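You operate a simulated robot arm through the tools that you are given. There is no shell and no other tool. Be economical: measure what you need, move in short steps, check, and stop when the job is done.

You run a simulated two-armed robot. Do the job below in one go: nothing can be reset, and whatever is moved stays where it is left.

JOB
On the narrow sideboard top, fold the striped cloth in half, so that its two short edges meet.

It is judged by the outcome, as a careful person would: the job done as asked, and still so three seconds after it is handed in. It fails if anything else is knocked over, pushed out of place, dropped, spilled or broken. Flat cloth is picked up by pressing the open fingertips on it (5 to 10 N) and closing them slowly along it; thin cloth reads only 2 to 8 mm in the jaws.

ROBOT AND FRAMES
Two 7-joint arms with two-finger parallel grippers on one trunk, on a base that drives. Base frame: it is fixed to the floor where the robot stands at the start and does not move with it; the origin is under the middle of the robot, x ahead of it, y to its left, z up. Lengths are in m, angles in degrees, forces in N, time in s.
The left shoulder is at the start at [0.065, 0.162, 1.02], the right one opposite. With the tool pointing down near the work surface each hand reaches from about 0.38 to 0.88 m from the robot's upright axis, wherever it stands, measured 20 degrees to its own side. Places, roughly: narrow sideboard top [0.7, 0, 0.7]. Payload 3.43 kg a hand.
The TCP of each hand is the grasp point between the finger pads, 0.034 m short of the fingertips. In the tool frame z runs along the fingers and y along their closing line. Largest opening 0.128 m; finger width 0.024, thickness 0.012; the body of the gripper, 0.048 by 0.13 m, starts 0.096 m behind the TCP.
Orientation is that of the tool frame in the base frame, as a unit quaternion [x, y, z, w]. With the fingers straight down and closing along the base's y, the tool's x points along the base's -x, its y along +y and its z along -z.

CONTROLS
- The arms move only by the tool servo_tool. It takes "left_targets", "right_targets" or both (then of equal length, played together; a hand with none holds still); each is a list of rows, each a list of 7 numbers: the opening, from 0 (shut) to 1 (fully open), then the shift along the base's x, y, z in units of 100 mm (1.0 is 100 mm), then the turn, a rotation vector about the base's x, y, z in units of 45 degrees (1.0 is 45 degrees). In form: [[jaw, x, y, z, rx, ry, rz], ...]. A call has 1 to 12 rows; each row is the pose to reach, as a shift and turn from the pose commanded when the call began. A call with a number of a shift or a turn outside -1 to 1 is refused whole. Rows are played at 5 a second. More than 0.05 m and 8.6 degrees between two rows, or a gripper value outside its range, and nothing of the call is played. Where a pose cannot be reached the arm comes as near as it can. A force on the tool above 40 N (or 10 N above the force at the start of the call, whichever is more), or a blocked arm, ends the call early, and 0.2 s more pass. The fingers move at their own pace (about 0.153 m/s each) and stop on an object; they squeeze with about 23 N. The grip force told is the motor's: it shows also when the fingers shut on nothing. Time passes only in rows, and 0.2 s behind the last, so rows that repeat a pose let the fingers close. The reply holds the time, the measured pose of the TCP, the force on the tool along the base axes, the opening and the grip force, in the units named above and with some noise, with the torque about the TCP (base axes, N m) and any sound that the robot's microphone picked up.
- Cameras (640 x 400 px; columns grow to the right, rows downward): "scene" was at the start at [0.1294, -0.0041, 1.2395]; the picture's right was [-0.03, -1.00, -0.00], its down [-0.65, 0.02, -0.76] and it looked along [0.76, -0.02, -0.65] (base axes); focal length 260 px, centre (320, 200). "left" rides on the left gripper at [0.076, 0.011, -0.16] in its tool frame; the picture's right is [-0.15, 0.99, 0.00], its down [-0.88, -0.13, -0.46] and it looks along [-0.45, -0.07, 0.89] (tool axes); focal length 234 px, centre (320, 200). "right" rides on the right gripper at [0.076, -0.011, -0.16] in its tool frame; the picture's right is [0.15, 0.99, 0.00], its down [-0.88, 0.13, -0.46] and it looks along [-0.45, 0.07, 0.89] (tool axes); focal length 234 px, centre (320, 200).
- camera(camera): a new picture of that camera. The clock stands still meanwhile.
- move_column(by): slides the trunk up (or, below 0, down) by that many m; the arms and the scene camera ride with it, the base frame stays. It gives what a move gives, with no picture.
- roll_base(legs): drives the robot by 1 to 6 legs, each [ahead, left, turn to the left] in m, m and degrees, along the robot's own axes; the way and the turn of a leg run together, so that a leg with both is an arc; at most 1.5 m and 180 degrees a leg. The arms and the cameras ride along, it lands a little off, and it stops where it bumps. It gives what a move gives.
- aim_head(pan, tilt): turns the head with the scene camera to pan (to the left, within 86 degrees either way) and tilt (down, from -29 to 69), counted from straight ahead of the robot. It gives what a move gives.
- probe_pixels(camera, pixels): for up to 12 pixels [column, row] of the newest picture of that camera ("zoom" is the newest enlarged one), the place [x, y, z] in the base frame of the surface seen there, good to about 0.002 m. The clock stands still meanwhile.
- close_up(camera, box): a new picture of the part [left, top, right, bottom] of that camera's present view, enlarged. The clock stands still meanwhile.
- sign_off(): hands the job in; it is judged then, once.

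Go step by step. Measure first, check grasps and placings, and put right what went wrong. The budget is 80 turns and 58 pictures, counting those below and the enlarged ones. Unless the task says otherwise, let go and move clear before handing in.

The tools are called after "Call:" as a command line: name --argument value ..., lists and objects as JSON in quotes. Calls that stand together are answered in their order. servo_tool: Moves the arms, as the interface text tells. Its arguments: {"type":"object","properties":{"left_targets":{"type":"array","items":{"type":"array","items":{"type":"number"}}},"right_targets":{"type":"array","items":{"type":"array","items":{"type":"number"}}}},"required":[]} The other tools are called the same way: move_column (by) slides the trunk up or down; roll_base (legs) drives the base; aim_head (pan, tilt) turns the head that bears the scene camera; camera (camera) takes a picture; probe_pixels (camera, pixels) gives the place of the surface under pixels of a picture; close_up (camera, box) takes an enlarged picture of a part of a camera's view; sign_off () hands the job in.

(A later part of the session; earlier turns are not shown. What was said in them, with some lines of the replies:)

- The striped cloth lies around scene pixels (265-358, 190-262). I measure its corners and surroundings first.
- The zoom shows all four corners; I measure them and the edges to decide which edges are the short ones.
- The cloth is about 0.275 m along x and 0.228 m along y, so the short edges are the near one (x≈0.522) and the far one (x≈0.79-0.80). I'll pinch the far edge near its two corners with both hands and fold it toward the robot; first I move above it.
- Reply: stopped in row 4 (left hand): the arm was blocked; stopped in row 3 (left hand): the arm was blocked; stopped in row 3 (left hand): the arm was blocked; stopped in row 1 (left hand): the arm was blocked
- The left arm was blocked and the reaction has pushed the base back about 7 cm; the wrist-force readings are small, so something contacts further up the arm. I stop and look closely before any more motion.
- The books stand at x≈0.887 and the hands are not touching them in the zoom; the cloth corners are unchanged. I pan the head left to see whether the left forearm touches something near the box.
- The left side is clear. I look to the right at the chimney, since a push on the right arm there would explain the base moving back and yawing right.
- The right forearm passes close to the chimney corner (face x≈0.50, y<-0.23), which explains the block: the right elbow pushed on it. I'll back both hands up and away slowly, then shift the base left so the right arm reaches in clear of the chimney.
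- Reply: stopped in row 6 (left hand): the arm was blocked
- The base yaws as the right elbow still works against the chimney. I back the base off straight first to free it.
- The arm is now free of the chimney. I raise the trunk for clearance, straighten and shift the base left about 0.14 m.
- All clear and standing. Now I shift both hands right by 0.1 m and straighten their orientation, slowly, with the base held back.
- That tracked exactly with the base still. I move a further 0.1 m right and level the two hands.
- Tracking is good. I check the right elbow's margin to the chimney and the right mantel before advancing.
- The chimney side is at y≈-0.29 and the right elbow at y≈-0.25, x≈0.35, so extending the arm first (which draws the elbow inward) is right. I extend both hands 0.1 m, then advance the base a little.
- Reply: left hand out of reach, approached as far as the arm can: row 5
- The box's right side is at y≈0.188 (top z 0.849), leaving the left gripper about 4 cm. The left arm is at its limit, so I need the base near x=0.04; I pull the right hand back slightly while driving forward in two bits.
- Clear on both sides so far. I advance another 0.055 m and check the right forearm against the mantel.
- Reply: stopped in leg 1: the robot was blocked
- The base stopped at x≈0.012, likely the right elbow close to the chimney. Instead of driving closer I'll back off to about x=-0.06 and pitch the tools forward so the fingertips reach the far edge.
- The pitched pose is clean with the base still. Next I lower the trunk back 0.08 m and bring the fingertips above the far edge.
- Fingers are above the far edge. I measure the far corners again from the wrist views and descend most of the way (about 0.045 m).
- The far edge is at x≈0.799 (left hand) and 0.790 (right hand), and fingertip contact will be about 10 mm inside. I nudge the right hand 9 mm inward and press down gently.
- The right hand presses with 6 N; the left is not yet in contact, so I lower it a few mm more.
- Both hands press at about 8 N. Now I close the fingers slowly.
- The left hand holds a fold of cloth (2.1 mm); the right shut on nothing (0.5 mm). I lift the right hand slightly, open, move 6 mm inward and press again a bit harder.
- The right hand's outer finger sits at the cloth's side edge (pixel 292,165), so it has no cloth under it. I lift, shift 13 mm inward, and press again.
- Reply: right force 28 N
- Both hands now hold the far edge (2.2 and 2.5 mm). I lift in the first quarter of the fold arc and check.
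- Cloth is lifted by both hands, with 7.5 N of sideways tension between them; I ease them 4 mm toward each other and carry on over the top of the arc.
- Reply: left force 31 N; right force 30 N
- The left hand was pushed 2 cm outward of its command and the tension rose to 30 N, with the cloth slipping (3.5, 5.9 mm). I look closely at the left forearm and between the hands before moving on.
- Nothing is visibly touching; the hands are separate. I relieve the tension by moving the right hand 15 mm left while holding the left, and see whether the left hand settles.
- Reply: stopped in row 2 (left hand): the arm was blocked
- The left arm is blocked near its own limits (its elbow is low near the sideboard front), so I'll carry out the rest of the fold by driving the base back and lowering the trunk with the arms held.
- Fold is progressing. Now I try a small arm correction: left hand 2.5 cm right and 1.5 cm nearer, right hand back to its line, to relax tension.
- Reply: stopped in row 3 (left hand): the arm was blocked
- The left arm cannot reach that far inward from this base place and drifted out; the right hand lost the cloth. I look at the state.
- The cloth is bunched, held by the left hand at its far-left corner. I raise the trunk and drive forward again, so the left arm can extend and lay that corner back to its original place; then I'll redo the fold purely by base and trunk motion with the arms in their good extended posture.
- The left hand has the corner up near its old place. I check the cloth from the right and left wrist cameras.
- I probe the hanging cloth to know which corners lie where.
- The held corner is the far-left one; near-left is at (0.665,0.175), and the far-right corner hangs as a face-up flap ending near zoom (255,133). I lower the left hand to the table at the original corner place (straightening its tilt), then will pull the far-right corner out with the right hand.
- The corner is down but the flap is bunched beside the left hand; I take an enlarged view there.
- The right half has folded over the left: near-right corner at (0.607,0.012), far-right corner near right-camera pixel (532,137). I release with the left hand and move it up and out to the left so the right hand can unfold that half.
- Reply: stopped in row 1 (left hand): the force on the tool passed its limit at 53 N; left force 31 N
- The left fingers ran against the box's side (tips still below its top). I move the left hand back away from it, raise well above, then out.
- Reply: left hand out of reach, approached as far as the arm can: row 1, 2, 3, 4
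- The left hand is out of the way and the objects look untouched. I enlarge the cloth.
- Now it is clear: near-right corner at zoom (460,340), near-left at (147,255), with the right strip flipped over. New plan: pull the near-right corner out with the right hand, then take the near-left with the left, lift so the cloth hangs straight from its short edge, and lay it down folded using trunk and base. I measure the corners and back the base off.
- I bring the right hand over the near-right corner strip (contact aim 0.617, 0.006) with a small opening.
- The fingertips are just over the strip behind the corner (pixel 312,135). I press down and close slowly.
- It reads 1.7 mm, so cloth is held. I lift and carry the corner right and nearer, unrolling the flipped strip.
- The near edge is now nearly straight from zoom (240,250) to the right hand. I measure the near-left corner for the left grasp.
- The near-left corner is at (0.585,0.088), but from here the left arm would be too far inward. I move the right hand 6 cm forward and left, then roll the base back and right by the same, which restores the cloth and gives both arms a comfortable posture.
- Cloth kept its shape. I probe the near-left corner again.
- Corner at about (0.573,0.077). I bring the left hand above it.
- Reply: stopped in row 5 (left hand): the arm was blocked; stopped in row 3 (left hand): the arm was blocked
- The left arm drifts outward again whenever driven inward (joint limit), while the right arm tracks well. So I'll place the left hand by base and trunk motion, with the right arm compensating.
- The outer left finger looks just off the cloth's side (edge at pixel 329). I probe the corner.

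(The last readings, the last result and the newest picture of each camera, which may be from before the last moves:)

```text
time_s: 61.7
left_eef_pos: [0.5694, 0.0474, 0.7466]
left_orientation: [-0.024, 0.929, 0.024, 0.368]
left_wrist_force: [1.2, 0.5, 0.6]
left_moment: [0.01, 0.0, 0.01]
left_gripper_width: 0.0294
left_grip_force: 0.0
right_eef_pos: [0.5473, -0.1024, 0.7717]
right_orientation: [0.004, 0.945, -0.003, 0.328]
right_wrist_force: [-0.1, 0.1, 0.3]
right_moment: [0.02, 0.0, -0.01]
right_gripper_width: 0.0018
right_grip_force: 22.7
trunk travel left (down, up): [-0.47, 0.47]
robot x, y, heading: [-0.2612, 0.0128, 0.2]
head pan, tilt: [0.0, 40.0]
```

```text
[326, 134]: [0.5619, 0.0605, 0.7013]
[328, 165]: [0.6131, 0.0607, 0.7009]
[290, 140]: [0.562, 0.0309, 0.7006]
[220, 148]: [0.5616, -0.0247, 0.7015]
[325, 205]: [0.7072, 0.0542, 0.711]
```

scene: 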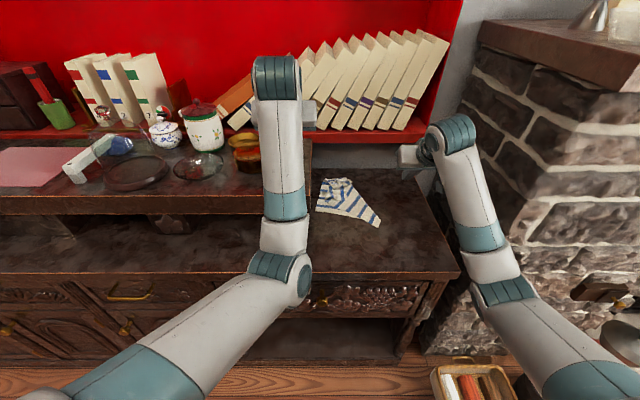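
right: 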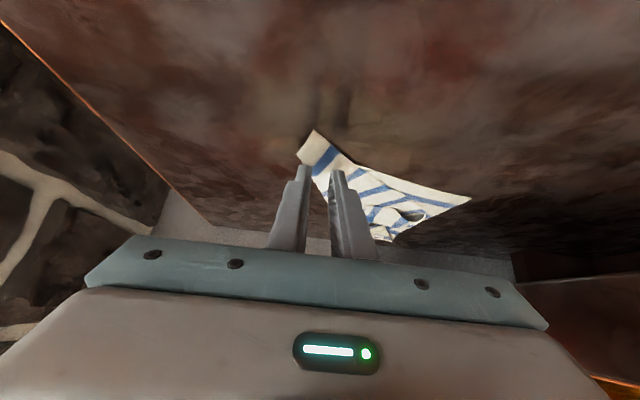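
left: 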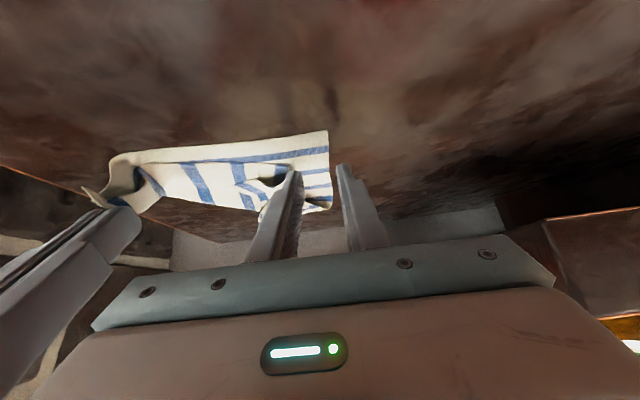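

The corner is at (0.559,0.062), so I shift the left hand 12 mm nearer and 17 mm right by the base (right arm compensating), then lower the trunk 12 mm to press.

Call:
servo_tool --right_targets '[[0, 0.06, 0.09, 0.06, 0, 0, 0], [0, 0.12, 0.18, 0.12, 0, 0, 0]]'

Call:
roll_base --legs '[[-0.012, -0.018, 0]]'

Call:
move_column --by -0.013

```text
time_s: 62.5
left_eef_pos: [0.571, 0.0517, 0.7477]
left_orientation: [-0.028, 0.929, 0.025, 0.369]
left_wrist_force: [-1.5, 2.7, 0.6]
left_moment: [-0.24, -0.03, -0.25]
left_gripper_width: 0.0295
left_grip_force: 0.0
right_eef_pos: [0.5596, -0.0897, 0.7809]
right_orientation: [0.006, 0.945, -0.005, 0.326]
right_wrist_force: [-0.7, -2.6, -0.4]
right_moment: [0.14, 0.02, 0.16]
right_gripper_width: 0.0019
right_grip_force: 23.1
trunk travel left (down, up): [-0.47, 0.47]
robot x, y, heading: [-0.2548, 0.0092, -0.1]
head pan, tilt: [0.0, 40.0]
stopped in row 2 (left hand): the force on the tool passed its limit at 42 N (the readings are from after the stop); the commanded pose is now the measured one
```

```text
time_s: 63.3
left_eef_pos: [0.5584, 0.034, 0.7496]
left_orientation: [-0.028, 0.929, 0.026, 0.368]
left_wrist_force: [0.8, 4.8, -0.1]
left_moment: [-0.45, 0.1, -0.36]
left_gripper_width: 0.0292
left_grip_force: 0.1
right_eef_pos: [0.548, -0.1068, 0.7797]
right_orientation: [0.007, 0.945, -0.004, 0.327]
right_wrist_force: [-1.2, -5.0, 1.2]
right_moment: [0.38, -0.09, 0.53]
right_gripper_width: 0.0021
right_grip_force: 22.9
trunk travel left (down, up): [-0.47, 0.47]
robot x, y, heading: [-0.2668, -0.005, 0.4]
head pan, tilt: [0.0, 40.0]
```

```text
time_s: 63.9
left_eef_pos: [0.5594, 0.0347, 0.7363]
left_orientation: [-0.029, 0.929, 0.025, 0.369]
left_wrist_force: [0.2, 1.0, 1.6]
left_moment: [-0.14, 0.02, -0.12]
left_gripper_width: 0.0293
left_grip_force: 0.1
right_eef_pos: [0.5486, -0.1057, 0.7665]
right_orientation: [0.006, 0.945, -0.006, 0.326]
right_wrist_force: [0.1, -1.3, -1.1]
right_moment: [0.03, -0.06, 0.07]
right_gripper_width: 0.0017
right_grip_force: 22.9
trunk travel left (down, up): [-0.457, 0.483]
robot x, y, heading: [-0.271, -0.0084, 0.2]
head pan, tilt: [0.0, 40.0]
```

The gripper bodies are touching-close at 0.14 m separation, but the left hand is in place. I press with the left hand a few mm and close.

Call:
servo_tool --left_targets '[[0.23, 0, 0, -0.02, 0, 0, 0], [0.23, 0, 0, -0.04, 0, 0, 0]]'

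Call:
camera --camera "left"

```text
time_s: 64.5
left_eef_pos: [0.5586, 0.0353, 0.7341]
left_orientation: [-0.029, 0.928, 0.026, 0.371]
left_wrist_force: [0.9, -2.2, 9.9]
left_moment: [-0.18, -0.17, -0.01]
left_gripper_width: 0.03
left_grip_force: 0.9
right_eef_pos: [0.547, -0.1068, 0.7694]
right_orientation: [0.006, 0.945, -0.005, 0.327]
right_wrist_force: [-0.4, -0.4, 0.4]
right_moment: [0.07, -0.01, -0.01]
right_gripper_width: 0.002
right_grip_force: 23.1
trunk travel left (down, up): [-0.457, 0.483]
robot x, y, heading: [-0.2673, -0.0079, -0.2]
head pan, tilt: [0.0, 40.0]
```

```text
9 pictures are left
```

left: 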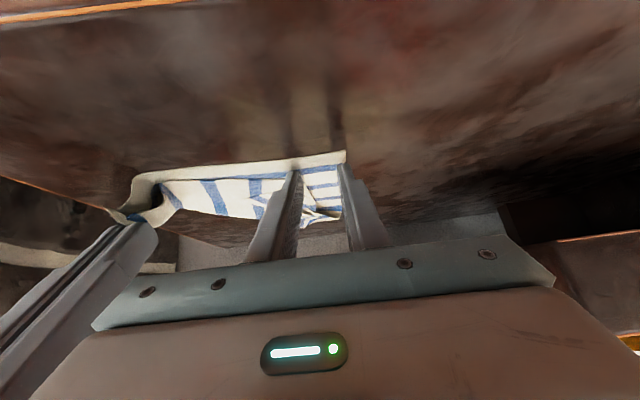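

Both left fingers are now on the cloth corner with 10 N. I close slowly.

Call:
servo_tool --left_targets '[[0.2, 0, 0, 0, 0, 0, 0], [0.17, 0, 0, 0, 0, 0, 0], [0.14, 0, 0, 0, 0, 0, 0], [0.11, 0, 0, 0, 0, 0, 0], [0.08, 0, 0, 0, 0, 0, 0], [0.05, 0, 0, 0, 0, 0, 0], [0.02, 0, 0, 0, 0, 0, 0], [0, 0, 0, 0, 0, 0, 0], [0, 0, 0, 0, 0, 0, 0]]'

```text
time_s: 66.5
left_eef_pos: [0.5583, 0.0352, 0.7345]
left_orientation: [-0.028, 0.928, 0.025, 0.371]
left_wrist_force: [1.5, -2.8, 18.8]
left_moment: [-0.05, -0.36, -0.01]
left_gripper_width: 0.002
left_grip_force: 23.2
right_eef_pos: [0.5465, -0.1078, 0.7691]
right_orientation: [0.007, 0.945, -0.005, 0.327]
right_wrist_force: [0.0, 0.2, -0.7]
right_moment: [0.0, 0.0, 0.03]
right_gripper_width: 0.0016
right_grip_force: 23.2
trunk travel left (down, up): [-0.457, 0.483]
robot x, y, heading: [-0.2676, -0.0061, -0.2]
head pan, tilt: [0.0, 40.0]
```

Both corners are now held (2.0 and 1.6 mm). I raise the trunk 0.3 m so the cloth hangs from its short edge, level the right hand with the left and spread slightly.

Call:
move_column --by 0.3

Call:
servo_tool --right_targets '[[0, 0.04, -0.03, -0.1, 0, 0, 0], [0, 0.08, -0.06, -0.2, 0, 0, 0], [0, 0.12, -0.1, -0.33, 0, 0, 0]]'

Call:
camera --camera "scene"

```text
time_s: 69.5
left_eef_pos: [0.5592, 0.0353, 1.0299]
left_orientation: [-0.029, 0.929, 0.027, 0.369]
left_wrist_force: [0.1, 0.5, -1.1]
left_moment: [0.03, 0.01, -0.04]
left_gripper_width: 0.0016
left_grip_force: 23.0
right_eef_pos: [0.548, -0.1067, 1.0679]
right_orientation: [0.006, 0.945, -0.005, 0.327]
right_wrist_force: [0.8, 0.5, -0.6]
right_moment: [0.04, 0.05, 0.0]
right_gripper_width: 0.0022
right_grip_force: 23.1
trunk travel left (down, up): [-0.757, 0.183]
robot x, y, heading: [-0.2723, -0.007, 0.1]
head pan, tilt: [0.0, 40.0]
```

```text
time_s: 70.3
left_eef_pos: [0.5586, 0.0362, 1.0302]
left_orientation: [-0.028, 0.929, 0.025, 0.368]
left_wrist_force: [-0.1, 0.1, -0.2]
left_moment: [0.04, 0.01, 0.07]
left_gripper_width: 0.0022
left_grip_force: 23.3
right_eef_pos: [0.5589, -0.1156, 1.034]
right_orientation: [0.006, 0.945, -0.005, 0.326]
right_wrist_force: [-0.4, 0.3, 0.2]
right_moment: [0.02, -0.02, 0.0]
right_gripper_width: 0.0018
right_grip_force: 22.7
trunk travel left (down, up): [-0.757, 0.183]
robot x, y, heading: [-0.2704, -0.0075, -0.0]
head pan, tilt: [0.0, 40.0]
```

```text
8 pictures are left
```

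scene: 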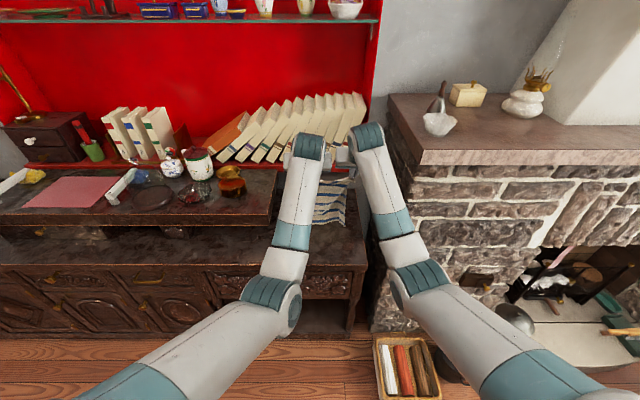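

The cloth hangs between the hands. I enlarge it to check it is fully unfolded, spreading another centimetre first.

Call:
servo_tool --right_targets '[[0, 0, -0.08, 0, 0, 0, 0], [0, 0, -0.15, -0.03, 0, 0, 0]]'

Call:
close_up --camera "scene" --box '[270, 140, 400, 240]'

Call:
probe_pixels --camera "zoom" --pixels '[[222, 400], [250, 290], [345, 270], [345, 310], [230, 260], [230, 310], [340, 200], [350, 350]]'

```text
time_s: 70.9
left_eef_pos: [0.5584, 0.0354, 1.0316]
left_orientation: [-0.028, 0.928, 0.025, 0.369]
left_wrist_force: [0.4, -0.2, 0.0]
left_moment: [0.0, -0.02, 0.03]
left_gripper_width: 0.002
left_grip_force: 22.7
right_eef_pos: [0.5597, -0.1306, 1.0296]
right_orientation: [0.006, 0.946, -0.005, 0.325]
right_wrist_force: [0.0, -0.4, 0.7]
right_moment: [-0.02, 0.0, -0.01]
right_gripper_width: 0.0017
right_grip_force: 23.5
trunk travel left (down, up): [-0.757, 0.183]
robot x, y, heading: [-0.272, -0.0061, -0.1]
head pan, tilt: [0.0, 40.0]
```

```text
4.00 times, centred on (335, 190) of scene
```

zoom: 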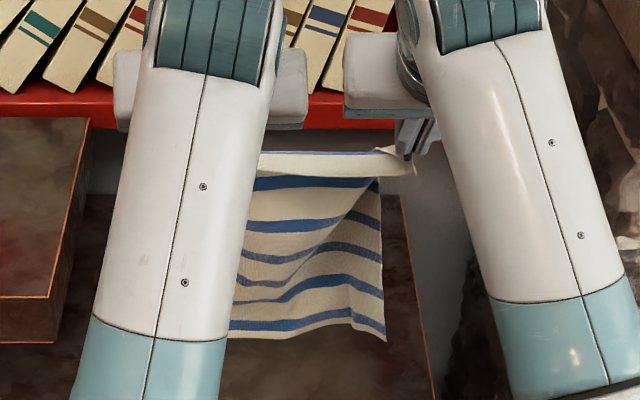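

```text
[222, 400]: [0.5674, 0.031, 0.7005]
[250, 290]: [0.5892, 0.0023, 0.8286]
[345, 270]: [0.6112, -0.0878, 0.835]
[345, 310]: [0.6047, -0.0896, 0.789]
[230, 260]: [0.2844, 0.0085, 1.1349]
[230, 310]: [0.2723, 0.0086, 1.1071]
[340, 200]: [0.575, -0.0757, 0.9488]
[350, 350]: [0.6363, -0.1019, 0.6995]
```

The cloth hangs fully unfolded from its short edge, bottom free at z≈0.75. I'll back up 5 cm, then lower while driving forward so its lower half is laid out away from me.

Call:
roll_base --legs '[[-0.05, 0, 0]]'

Call:
move_column --by -0.055

Call:
roll_base --legs '[[0.035, 0, 0]]'

Call:
move_column --by -0.03

Call:
roll_base --legs '[[0.035, 0, 0]]'

Call:
close_up --camera "scene" --box '[250, 120, 410, 240]'

```text
time_s: 71.8
left_eef_pos: [0.5117, 0.0349, 1.0289]
left_orientation: [-0.029, 0.929, 0.027, 0.368]
left_wrist_force: [0.2, -0.2, -0.2]
left_moment: [-0.02, 0.02, -0.01]
left_gripper_width: 0.0017
left_grip_force: 23.3
right_eef_pos: [0.511, -0.131, 1.0288]
right_orientation: [0.008, 0.946, -0.006, 0.325]
right_wrist_force: [-0.3, -0.2, 0.1]
right_moment: [-0.03, 0.02, 0.03]
right_gripper_width: 0.002
right_grip_force: 23.7
trunk travel left (down, up): [-0.757, 0.183]
robot x, y, heading: [-0.3193, -0.0036, 0.2]
head pan, tilt: [0.0, 40.0]
```

```text
time_s: 72.8
left_eef_pos: [0.5103, 0.0355, 0.9754]
left_orientation: [-0.028, 0.929, 0.025, 0.368]
left_wrist_force: [1.0, -0.4, -0.4]
left_moment: [0.0, -0.01, 0.0]
left_gripper_width: 0.0019
left_grip_force: 23.1
right_eef_pos: [0.5109, -0.1314, 0.9749]
right_orientation: [0.007, 0.946, -0.005, 0.325]
right_wrist_force: [-0.3, 0.8, -0.3]
right_moment: [0.04, 0.03, 0.02]
right_gripper_width: 0.002
right_grip_force: 22.8
trunk travel left (down, up): [-0.702, 0.238]
robot x, y, heading: [-0.3158, -0.013, 0.0]
head pan, tilt: [0.0, 40.0]
```

```text
time_s: 73.6
left_eef_pos: [0.5421, 0.0356, 0.9764]
left_orientation: [-0.03, 0.928, 0.026, 0.369]
left_wrist_force: [0.0, 0.3, 0.4]
left_moment: [-0.01, 0.01, -0.05]
left_gripper_width: 0.0018
left_grip_force: 23.1
right_eef_pos: [0.5426, -0.1307, 0.9761]
right_orientation: [0.006, 0.945, -0.006, 0.326]
right_wrist_force: [0.0, -0.1, 0.8]
right_moment: [-0.03, -0.01, -0.02]
right_gripper_width: 0.002
right_grip_force: 22.6
trunk travel left (down, up): [-0.702, 0.238]
robot x, y, heading: [-0.2862, -0.0063, -0.1]
head pan, tilt: [0.0, 40.0]
```

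```text
time_s: 74.4
left_eef_pos: [0.5438, 0.036, 0.9451]
left_orientation: [-0.029, 0.928, 0.027, 0.369]
left_wrist_force: [0.0, 0.7, 0.7]
left_moment: [-0.01, 0.0, -0.04]
left_gripper_width: 0.002
left_grip_force: 23.1
right_eef_pos: [0.5433, -0.1303, 0.9456]
right_orientation: [0.006, 0.945, -0.005, 0.327]
right_wrist_force: [0.1, -0.6, 0.7]
right_moment: [-0.02, 0.03, 0.04]
right_gripper_width: 0.002
right_grip_force: 23.1
trunk travel left (down, up): [-0.672, 0.268]
robot x, y, heading: [-0.2856, -0.0063, 0.1]
head pan, tilt: [0.0, 40.0]
```

```text
time_s: 75.2
left_eef_pos: [0.5769, 0.0365, 0.9462]
left_orientation: [-0.029, 0.929, 0.025, 0.369]
left_wrist_force: [0.1, 0.2, 0.3]
left_moment: [-0.02, -0.02, -0.01]
left_gripper_width: 0.0017
left_grip_force: 22.8
right_eef_pos: [0.5784, -0.1315, 0.9471]
right_orientation: [0.007, 0.945, -0.006, 0.327]
right_wrist_force: [-0.2, 0.4, -0.8]
right_moment: [-0.01, 0.0, -0.01]
right_gripper_width: 0.002
right_grip_force: 23.1
trunk travel left (down, up): [-0.672, 0.268]
robot x, y, heading: [-0.247, -0.0065, 0.1]
head pan, tilt: [0.0, 40.0]
```

```text
3.33 times, centred on (330, 180) of scene
```

zoom: 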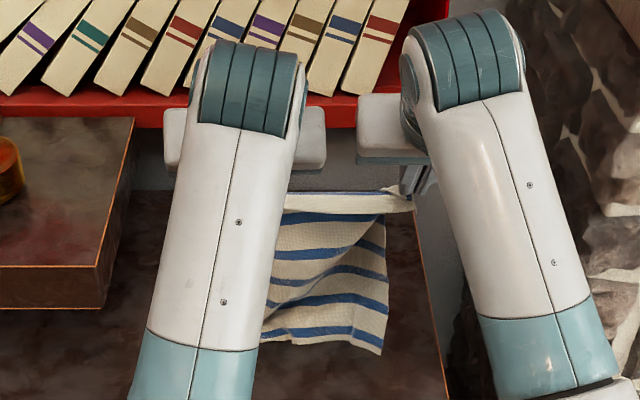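

Laying works; the bottom edge shows at zoom (265-382, 345-353). I measure where it rests.

Call:
probe_pixels --camera "zoom" --pixels '[[378, 351], [340, 340], [300, 342], [270, 338], [375, 330], [380, 300], [300, 310], [380, 240]]'

```text
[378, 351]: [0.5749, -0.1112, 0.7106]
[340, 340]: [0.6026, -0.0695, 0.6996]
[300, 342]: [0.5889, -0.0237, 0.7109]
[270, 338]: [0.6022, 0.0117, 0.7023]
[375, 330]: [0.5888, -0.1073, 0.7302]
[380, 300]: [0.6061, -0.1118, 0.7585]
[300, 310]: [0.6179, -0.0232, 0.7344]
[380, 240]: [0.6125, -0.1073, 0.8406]
```

It just touches at x≈0.58-0.60, leaning the right way. I continue lowering and driving forward in small alternating steps to lay half the length.

Call:
move_column --by -0.03

Call:
roll_base --legs '[[0.04, 0, 0]]'

Call:
move_column --by -0.03

Call:
roll_base --legs '[[0.04, 0, 0]]'

Call:
close_up --camera "scene" --box '[250, 120, 410, 240]'

```text
time_s: 76.0
left_eef_pos: [0.5776, 0.0358, 0.9163]
left_orientation: [-0.029, 0.929, 0.026, 0.368]
left_wrist_force: [0.0, 0.6, 0.1]
left_moment: [0.01, 0.0, 0.0]
left_gripper_width: 0.0019
left_grip_force: 22.3
right_eef_pos: [0.578, -0.1329, 0.9161]
right_orientation: [0.007, 0.945, -0.005, 0.326]
right_wrist_force: [0.3, 0.3, -0.6]
right_moment: [0.02, 0.0, 0.01]
right_gripper_width: 0.002
right_grip_force: 23.2
trunk travel left (down, up): [-0.642, 0.298]
robot x, y, heading: [-0.251, -0.0062, 0.0]
head pan, tilt: [0.0, 40.0]
```

```text
time_s: 76.9
left_eef_pos: [0.618, 0.0352, 0.9169]
left_orientation: [-0.029, 0.929, 0.027, 0.368]
left_wrist_force: [0.8, 0.2, -0.3]
left_moment: [0.01, -0.02, -0.02]
left_gripper_width: 0.002
left_grip_force: 23.2
right_eef_pos: [0.6162, -0.1318, 0.9147]
right_orientation: [0.007, 0.946, -0.006, 0.325]
right_wrist_force: [-0.1, 0.1, -0.3]
right_moment: [0.03, -0.01, 0.02]
right_gripper_width: 0.0019
right_grip_force: 22.8
trunk travel left (down, up): [-0.642, 0.298]
robot x, y, heading: [-0.2096, -0.0085, -0.1]
head pan, tilt: [0.0, 40.0]
```

```text
time_s: 77.6
left_eef_pos: [0.6169, 0.0361, 0.8861]
left_orientation: [-0.028, 0.929, 0.026, 0.369]
left_wrist_force: [-1.1, -0.1, -0.3]
left_moment: [-0.03, 0.0, 0.01]
left_gripper_width: 0.0018
left_grip_force: 23.7
right_eef_pos: [0.6169, -0.1318, 0.8861]
right_orientation: [0.007, 0.945, -0.005, 0.326]
right_wrist_force: [0.8, 0.5, 1.1]
right_moment: [0.04, -0.01, 0.01]
right_gripper_width: 0.0018
right_grip_force: 23.5
trunk travel left (down, up): [-0.612, 0.328]
robot x, y, heading: [-0.2089, -0.0087, -0.0]
head pan, tilt: [0.0, 40.0]
```

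```text
time_s: 78.5
left_eef_pos: [0.6589, 0.0359, 0.8851]
left_orientation: [-0.028, 0.929, 0.026, 0.368]
left_wrist_force: [0.1, -0.3, -0.5]
left_moment: [0.01, 0.0, 0.02]
left_gripper_width: 0.0019
left_grip_force: 23.1
right_eef_pos: [0.6574, -0.1321, 0.8857]
right_orientation: [0.006, 0.945, -0.005, 0.326]
right_wrist_force: [-0.1, 0.4, -1.2]
right_moment: [0.06, 0.0, 0.03]
right_gripper_width: 0.0022
right_grip_force: 23.1
trunk travel left (down, up): [-0.612, 0.328]
robot x, y, heading: [-0.1742, -0.0058, -0.1]
head pan, tilt: [0.0, 40.0]
```

```text
3.33 times, centred on (330, 180) of scene
```

zoom: 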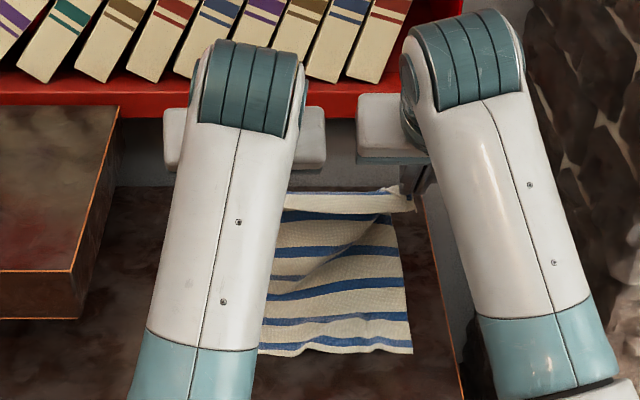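

Call:
probe_pixels --camera "zoom" --pixels '[[410, 350], [380, 348], [340, 346], [300, 352], [265, 352], [400, 315], [395, 280], [380, 230], [300, 300], [300, 250]]'

```text
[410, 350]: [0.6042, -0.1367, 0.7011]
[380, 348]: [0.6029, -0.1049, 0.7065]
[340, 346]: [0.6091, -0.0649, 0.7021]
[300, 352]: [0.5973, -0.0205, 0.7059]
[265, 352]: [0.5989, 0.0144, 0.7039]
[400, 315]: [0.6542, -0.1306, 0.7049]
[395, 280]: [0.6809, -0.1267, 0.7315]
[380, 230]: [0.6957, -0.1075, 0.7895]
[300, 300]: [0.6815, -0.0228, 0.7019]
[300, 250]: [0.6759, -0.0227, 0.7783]
```

Bottom edge rests at x≈0.600, so the crease belongs at x≈0.737. I go on one more step lower and forward, then return over it, shifting about 1.5 cm left to line up the sides.

Call:
move_column --by -0.03

Call:
roll_base --legs '[[0.05, 0.01, 0]]'

Call:
move_column --by -0.02

Call:
close_up --camera "scene" --box '[250, 120, 410, 240]'

Call:
probe_pixels --camera "zoom" --pixels '[[410, 365], [380, 362], [340, 362], [300, 362], [270, 364], [405, 320], [400, 280], [395, 240], [300, 300], [310, 240], [400, 205]]'

```text
time_s: 79.3
left_eef_pos: [0.6553, 0.0354, 0.857]
left_orientation: [-0.029, 0.929, 0.026, 0.369]
left_wrist_force: [-0.1, 0.0, 0.9]
left_moment: [-0.02, -0.03, -0.02]
left_gripper_width: 0.0019
left_grip_force: 23.2
right_eef_pos: [0.6553, -0.1316, 0.8566]
right_orientation: [0.007, 0.945, -0.005, 0.327]
right_wrist_force: [-0.2, 0.2, 0.0]
right_moment: [0.02, -0.02, -0.01]
right_gripper_width: 0.002
right_grip_force: 22.9
trunk travel left (down, up): [-0.582, 0.358]
robot x, y, heading: [-0.1692, -0.0071, 0.3]
head pan, tilt: [0.0, 40.0]
```

```text
time_s: 80.2
left_eef_pos: [0.7083, 0.045, 0.8547]
left_orientation: [-0.028, 0.929, 0.026, 0.368]
left_wrist_force: [0.7, -0.4, -0.5]
left_moment: [0.03, -0.01, 0.01]
left_gripper_width: 0.0017
left_grip_force: 23.3
right_eef_pos: [0.707, -0.1222, 0.8538]
right_orientation: [0.007, 0.946, -0.006, 0.325]
right_wrist_force: [0.8, 0.0, -1.0]
right_moment: [0.01, 0.01, 0.0]
right_gripper_width: 0.0019
right_grip_force: 22.7
trunk travel left (down, up): [-0.582, 0.358]
robot x, y, heading: [-0.1233, 0.0031, -0.5]
head pan, tilt: [0.0, 40.0]
```

```text
time_s: 80.9
left_eef_pos: [0.7046, 0.0446, 0.8368]
left_orientation: [-0.028, 0.928, 0.026, 0.37]
left_wrist_force: [-0.7, -0.1, 0.4]
left_moment: [-0.03, 0.0, 0.0]
left_gripper_width: 0.0018
left_grip_force: 23.1
right_eef_pos: [0.7051, -0.1225, 0.8361]
right_orientation: [0.007, 0.945, -0.005, 0.326]
right_wrist_force: [-0.2, -0.6, 0.0]
right_moment: [0.0, 0.02, 0.02]
right_gripper_width: 0.0019
right_grip_force: 22.7
trunk travel left (down, up): [-0.562, 0.378]
robot x, y, heading: [-0.1269, 0.007, 0.0]
head pan, tilt: [0.0, 40.0]
```

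```text
3.33 times, centred on (330, 180) of scene
```

zoom: 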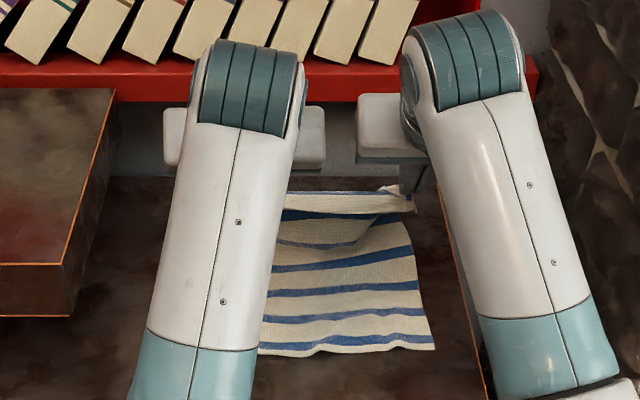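

```text
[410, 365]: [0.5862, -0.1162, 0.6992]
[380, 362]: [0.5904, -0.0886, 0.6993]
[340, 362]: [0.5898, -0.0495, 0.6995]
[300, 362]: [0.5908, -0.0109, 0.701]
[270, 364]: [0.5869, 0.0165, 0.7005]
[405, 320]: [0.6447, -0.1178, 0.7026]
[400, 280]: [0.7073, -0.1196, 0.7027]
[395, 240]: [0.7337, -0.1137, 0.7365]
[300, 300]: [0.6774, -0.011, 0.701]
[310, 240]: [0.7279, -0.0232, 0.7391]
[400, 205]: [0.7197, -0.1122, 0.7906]
```

Half is laid: bottom edge at x≈0.603, rise at x≈0.73. Now I fold back: drive back and lower along the arc.

Call:
roll_base --legs '[[-0.05, 0.003, 0]]'

Call:
move_column --by -0.025

Call:
roll_base --legs '[[-0.03, 0.003, 0]]'

Call:
move_column --by -0.035

Call:
close_up --camera "scene" --box '[250, 120, 410, 240]'

```text
time_s: 81.8
left_eef_pos: [0.6568, 0.0494, 0.8375]
left_orientation: [-0.028, 0.928, 0.027, 0.37]
left_wrist_force: [-0.4, -0.1, 0.3]
left_moment: [0.01, 0.0, -0.03]
left_gripper_width: 0.0018
left_grip_force: 22.9
right_eef_pos: [0.6573, -0.12, 0.8362]
right_orientation: [0.007, 0.945, -0.005, 0.327]
right_wrist_force: [-0.4, 0.6, -0.2]
right_moment: [0.0, -0.04, -0.01]
right_gripper_width: 0.002
right_grip_force: 23.2
trunk travel left (down, up): [-0.562, 0.378]
robot x, y, heading: [-0.1706, 0.0107, 0.0]
head pan, tilt: [0.0, 40.0]
```

```text
time_s: 82.5
left_eef_pos: [0.6569, 0.0486, 0.8124]
left_orientation: [-0.028, 0.929, 0.026, 0.369]
left_wrist_force: [0.1, -0.3, 0.0]
left_moment: [0.01, 0.0, 0.03]
left_gripper_width: 0.0018
left_grip_force: 23.3
right_eef_pos: [0.6564, -0.1186, 0.8094]
right_orientation: [0.007, 0.945, -0.006, 0.326]
right_wrist_force: [-0.3, 0.4, 0.8]
right_moment: [0.01, -0.03, -0.02]
right_gripper_width: 0.0017
right_grip_force: 22.9
trunk travel left (down, up): [-0.537, 0.403]
robot x, y, heading: [-0.1706, 0.0078, 0.1]
head pan, tilt: [0.0, 40.0]
```

```text
time_s: 83.3
left_eef_pos: [0.6281, 0.0513, 0.8119]
left_orientation: [-0.028, 0.928, 0.026, 0.37]
left_wrist_force: [0.0, -1.6, 0.5]
left_moment: [0.0, 0.04, -0.01]
left_gripper_width: 0.0019
left_grip_force: 23.3
right_eef_pos: [0.6274, -0.1162, 0.8116]
right_orientation: [0.007, 0.945, -0.005, 0.327]
right_wrist_force: [-0.8, 0.8, 0.4]
right_moment: [-0.01, -0.01, 0.02]
right_gripper_width: 0.0019
right_grip_force: 23.1
trunk travel left (down, up): [-0.537, 0.403]
robot x, y, heading: [-0.2006, 0.0075, 0.1]
head pan, tilt: [0.0, 40.0]
```

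```text
time_s: 84.1
left_eef_pos: [0.6284, 0.051, 0.7764]
left_orientation: [-0.028, 0.929, 0.027, 0.369]
left_wrist_force: [0.8, 0.4, 0.3]
left_moment: [0.0, 0.06, 0.0]
left_gripper_width: 0.0018
left_grip_force: 22.8
right_eef_pos: [0.6292, -0.1156, 0.7759]
right_orientation: [0.007, 0.945, -0.005, 0.326]
right_wrist_force: [-0.7, 0.2, -0.1]
right_moment: [0.0, 0.01, 0.0]
right_gripper_width: 0.0018
right_grip_force: 22.9
trunk travel left (down, up): [-0.502, 0.438]
robot x, y, heading: [-0.2016, 0.0067, 0.2]
head pan, tilt: [0.0, 40.0]
```

```text
3.33 times, centred on (330, 180) of scene
```

zoom: 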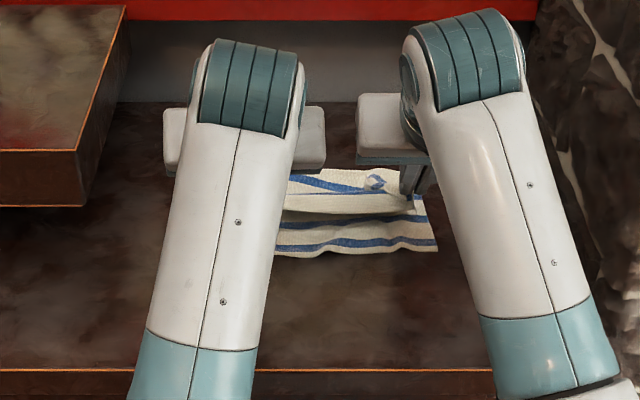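

The fold is coming over well. I measure the lower and upper edges.

Call:
probe_pixels --camera "zoom" --pixels '[[435, 249], [400, 247], [340, 250], [290, 254], [422, 218], [340, 212], [300, 210], [424, 208], [300, 172], [340, 172], [390, 175]]'

```text
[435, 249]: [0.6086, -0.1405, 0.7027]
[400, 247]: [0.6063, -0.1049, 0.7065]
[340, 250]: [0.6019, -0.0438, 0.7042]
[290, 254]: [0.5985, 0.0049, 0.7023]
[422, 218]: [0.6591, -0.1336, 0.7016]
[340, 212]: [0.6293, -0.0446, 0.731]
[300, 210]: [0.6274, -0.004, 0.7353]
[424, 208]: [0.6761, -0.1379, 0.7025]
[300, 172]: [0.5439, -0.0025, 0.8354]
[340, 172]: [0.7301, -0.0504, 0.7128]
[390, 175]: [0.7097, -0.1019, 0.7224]
```

Lower edge at x≈0.602, upper edge at x≈0.628 and 3 cm up. I drive back 2.6 cm and lower it onto the lower edge.

Call:
move_column --by -0.012

Call:
roll_base --legs '[[-0.026, 0, 0]]'

Call:
move_column --by -0.021

Call:
close_up --camera "scene" --box '[270, 120, 410, 220]'

```text
time_s: 84.7
left_eef_pos: [0.6294, 0.0527, 0.7644]
left_orientation: [-0.029, 0.929, 0.027, 0.369]
left_wrist_force: [-0.4, 0.1, -0.9]
left_moment: [0.0, -0.02, -0.04]
left_gripper_width: 0.0019
left_grip_force: 23.0
right_eef_pos: [0.6279, -0.1148, 0.7638]
right_orientation: [0.007, 0.945, -0.006, 0.326]
right_wrist_force: [0.0, -0.6, -0.2]
right_moment: [0.02, -0.01, -0.01]
right_gripper_width: 0.0019
right_grip_force: 22.8
trunk travel left (down, up): [-0.49, 0.45]
robot x, y, heading: [-0.2003, 0.0068, -0.0]
head pan, tilt: [0.0, 40.0]
```

```text
time_s: 85.5
left_eef_pos: [0.6015, 0.0507, 0.7649]
left_orientation: [-0.028, 0.928, 0.026, 0.37]
left_wrist_force: [0.7, -0.5, 1.0]
left_moment: [-0.01, -0.01, -0.01]
left_gripper_width: 0.002
left_grip_force: 23.6
right_eef_pos: [0.6012, -0.1158, 0.7649]
right_orientation: [0.006, 0.945, -0.004, 0.326]
right_wrist_force: [0.0, 0.4, 0.5]
right_moment: [0.01, 0.0, 0.04]
right_gripper_width: 0.0019
right_grip_force: 23.4
trunk travel left (down, up): [-0.49, 0.45]
robot x, y, heading: [-0.2242, 0.009, -0.0]
head pan, tilt: [0.0, 40.0]
```

```text
time_s: 86.2
left_eef_pos: [0.6032, 0.0531, 0.7434]
left_orientation: [-0.028, 0.929, 0.026, 0.369]
left_wrist_force: [-0.5, -0.2, -0.1]
left_moment: [0.02, 0.05, 0.0]
left_gripper_width: 0.0017
left_grip_force: 22.4
right_eef_pos: [0.6029, -0.1156, 0.7421]
right_orientation: [0.007, 0.945, -0.005, 0.326]
right_wrist_force: [1.0, -0.1, -0.1]
right_moment: [0.0, 0.0, 0.03]
right_gripper_width: 0.002
right_grip_force: 23.3
trunk travel left (down, up): [-0.469, 0.471]
robot x, y, heading: [-0.2248, 0.0092, 0.1]
head pan, tilt: [0.0, 40.0]
```

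```text
4.00 times, centred on (340, 170) of scene
```

zoom: 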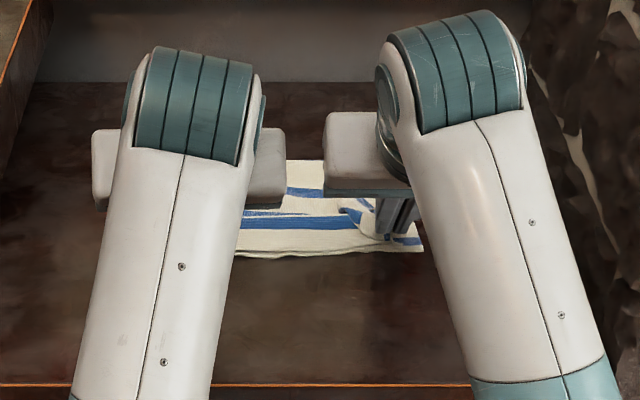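

The upper edge now lies practically on the lower one (rows 250-256). I probe it before releasing.

Call:
probe_pixels --camera "zoom" --pixels '[[250, 256], [290, 256], [320, 254], [350, 251], [380, 249], [415, 249], [420, 242], [320, 245], [300, 165], [420, 232]]'

```text
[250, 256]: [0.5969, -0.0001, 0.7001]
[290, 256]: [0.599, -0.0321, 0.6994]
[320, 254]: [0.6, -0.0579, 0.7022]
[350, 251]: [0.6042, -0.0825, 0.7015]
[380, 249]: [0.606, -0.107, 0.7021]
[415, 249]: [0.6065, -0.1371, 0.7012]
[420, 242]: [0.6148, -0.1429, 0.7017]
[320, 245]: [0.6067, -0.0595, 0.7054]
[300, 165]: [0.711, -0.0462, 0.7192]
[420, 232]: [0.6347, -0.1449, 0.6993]
```

The two short edges meet within a few mm. I open both hands, rise straight up and drive back to view the result.

Call:
servo_tool --left_targets '[[0.06, 0, 0, 0, 0, 0, 0], [0.12, 0, 0, 0, 0, 0, 0], [0.16, 0, 0, 0, 0, 0, 0], [0.16, 0, 0, 0.1, 0, 0, 0], [0.16, 0, 0, 0.3, 0, 0, 0]]' --right_targets '[[0.06, 0, 0, 0, 0, 0, 0], [0.12, 0, 0, 0, 0, 0, 0], [0.16, 0, 0, 0, 0, 0, 0], [0.16, 0, 0, 0.1, 0, 0, 0], [0.16, 0, 0, 0.3, 0, 0, 0]]'

Call:
move_column --by 0.12

Call:
roll_base --legs '[[-0.25, 0, 0]]'

Call:
close_up --camera "scene" --box '[240, 70, 440, 195]'

```text
time_s: 87.4
left_eef_pos: [0.6002, 0.0522, 0.7747]
left_orientation: [-0.028, 0.929, 0.027, 0.369]
left_wrist_force: [-0.6, -0.5, 0.2]
left_moment: [0.03, 0.02, -0.03]
left_gripper_width: 0.0206
left_grip_force: 0.0
right_eef_pos: [0.6013, -0.1167, 0.7729]
right_orientation: [0.007, 0.945, -0.006, 0.327]
right_wrist_force: [-0.5, -0.6, 0.1]
right_moment: [-0.02, 0.01, 0.03]
right_gripper_width: 0.0205
right_grip_force: 0.0
trunk travel left (down, up): [-0.469, 0.471]
robot x, y, heading: [-0.226, 0.0085, 0.1]
head pan, tilt: [0.0, 40.0]
```

```text
time_s: 88.9
left_eef_pos: [0.6005, 0.0537, 0.8935]
left_orientation: [-0.029, 0.929, 0.026, 0.368]
left_wrist_force: [-0.2, 0.0, -0.1]
left_moment: [0.02, 0.02, -0.01]
left_gripper_width: 0.0205
left_grip_force: 0.1
right_eef_pos: [0.6013, -0.1169, 0.8932]
right_orientation: [0.007, 0.946, -0.005, 0.325]
right_wrist_force: [0.3, -0.8, 0.2]
right_moment: [0.0, 0.0, 0.01]
right_gripper_width: 0.0203
right_grip_force: 0.1
trunk travel left (down, up): [-0.589, 0.351]
robot x, y, heading: [-0.2227, 0.0113, -0.3]
head pan, tilt: [0.0, 40.0]
```

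```text
time_s: 90.7
left_eef_pos: [0.3532, 0.0558, 0.8933]
left_orientation: [-0.03, 0.928, 0.027, 0.369]
left_wrist_force: [-0.9, -0.1, -0.2]
left_moment: [-0.01, -0.04, -0.03]
left_gripper_width: 0.0205
left_grip_force: 0.0
right_eef_pos: [0.3535, -0.114, 0.8934]
right_orientation: [0.005, 0.945, -0.005, 0.326]
right_wrist_force: [-0.4, -0.1, 0.8]
right_moment: [0.03, 0.02, 0.01]
right_gripper_width: 0.0206
right_grip_force: 0.0
trunk travel left (down, up): [-0.589, 0.351]
robot x, y, heading: [-0.4719, 0.0125, 0.1]
head pan, tilt: [0.0, 40.0]
```

```text
3.20 times, centred on (340, 132) of scene
```

zoom: 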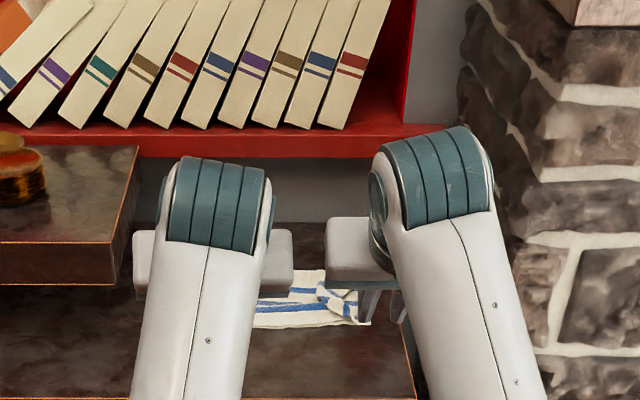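

The arms occlude the view and one picture remains. I swing the base 45° left (hands stay in front of the sideboard in free air) with the head turned back to the cloth for one clear picture.

Call:
roll_base --legs '[[-0.1, 0, 0], [0, 0, 45]]'

Call:
aim_head --pan -51 --tilt 29

Call:
close_up --camera "scene" --box '[256, 160, 384, 240]'

```text
time_s: 93.9
left_eef_pos: [-0.0244, 0.6276, 0.8945]
left_orientation: [-0.385, 0.845, 0.168, 0.331]
left_wrist_force: [-0.4, -1.1, 0.0]
left_moment: [0.04, -0.01, 0.02]
left_gripper_width: 0.0207
left_grip_force: 0.1
right_eef_pos: [0.0973, 0.5089, 0.8918]
right_orientation: [-0.359, 0.874, 0.12, 0.304]
right_wrist_force: [0.1, -0.3, 0.1]
right_moment: [-0.03, 0.0, -0.01]
right_gripper_width: 0.0206
right_grip_force: 0.0
trunk travel left (down, up): [-0.589, 0.351]
robot x, y, heading: [-0.5732, 0.0108, 45.7]
head pan, tilt: [0.0, 40.0]
```

```text
time_s: 95.1
left_eef_pos: [-0.0236, 0.6288, 0.895]
left_orientation: [-0.385, 0.846, 0.167, 0.33]
left_wrist_force: [0.0, 0.3, 0.6]
left_moment: [-0.01, 0.0, -0.01]
left_gripper_width: 0.0205
left_grip_force: 0.0
right_eef_pos: [0.0969, 0.5097, 0.8924]
right_orientation: [-0.359, 0.875, 0.121, 0.303]
right_wrist_force: [-0.4, -0.1, 0.0]
right_moment: [0.01, 0.01, 0.0]
right_gripper_width: 0.0206
right_grip_force: 0.1
trunk travel left (down, up): [-0.589, 0.351]
robot x, y, heading: [-0.5755, 0.0063, 45.3]
head pan, tilt: [-51.0, 29.0]
```

```text
5.00 times, centred on (320, 200) of scene
```

zoom: 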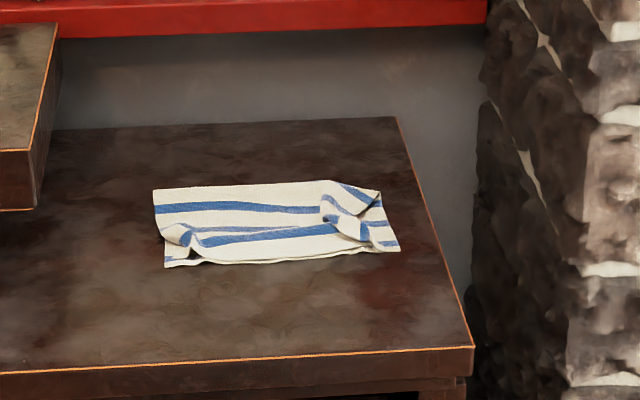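

The cloth is folded in half with the short edges meeting along the front; only the pinched gathers near the two upper corners (zoom 165-195,235-260 and 325-375,185-240) remain. I measure how far those corners are off.

Call:
probe_pixels --camera "zoom" --pixels '[[166, 265], [195, 262], [398, 249], [368, 242], [172, 235], [188, 242], [378, 195], [330, 182], [155, 190], [350, 225], [350, 248], [280, 258]]'

```text
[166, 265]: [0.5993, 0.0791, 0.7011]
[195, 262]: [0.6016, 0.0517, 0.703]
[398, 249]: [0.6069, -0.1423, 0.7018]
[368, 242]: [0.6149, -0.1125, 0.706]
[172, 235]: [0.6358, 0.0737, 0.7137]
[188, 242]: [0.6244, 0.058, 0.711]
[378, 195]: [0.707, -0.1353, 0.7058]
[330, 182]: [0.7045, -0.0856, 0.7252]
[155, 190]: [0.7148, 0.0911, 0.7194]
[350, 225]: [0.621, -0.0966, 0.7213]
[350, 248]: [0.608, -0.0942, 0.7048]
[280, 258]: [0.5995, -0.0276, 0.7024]
```

The last measurements show the upper short edge lying on the lower one along its length: x is 0.600–0.607 on the lower edge and 0.602–0.615 on the upper. Only small pinch gathers remain near the two upper corners. With no pictures left, dragging at them blind could spoil the fold. Both hands are open and clear, so I hand in.

Call:
sign_off

```text
The job is handed in.
```

I folded the striped cloth in half on the sideboard top, and its two short edges meet to within about 1 cm along the front. The two upper corners still have small gathers where the hands pinched them. The upper right corner sits about 3 cm in from the lower one, and the left looks 2–3 cm in. I had no pictures left to check a correction, so I left them as they were.

During the work the left fingers pressed once against the side of the raised box on the left (53 N), and an arm and the base were blocked near the chimney. The pictures I took afterwards showed nothing moved or knocked over.
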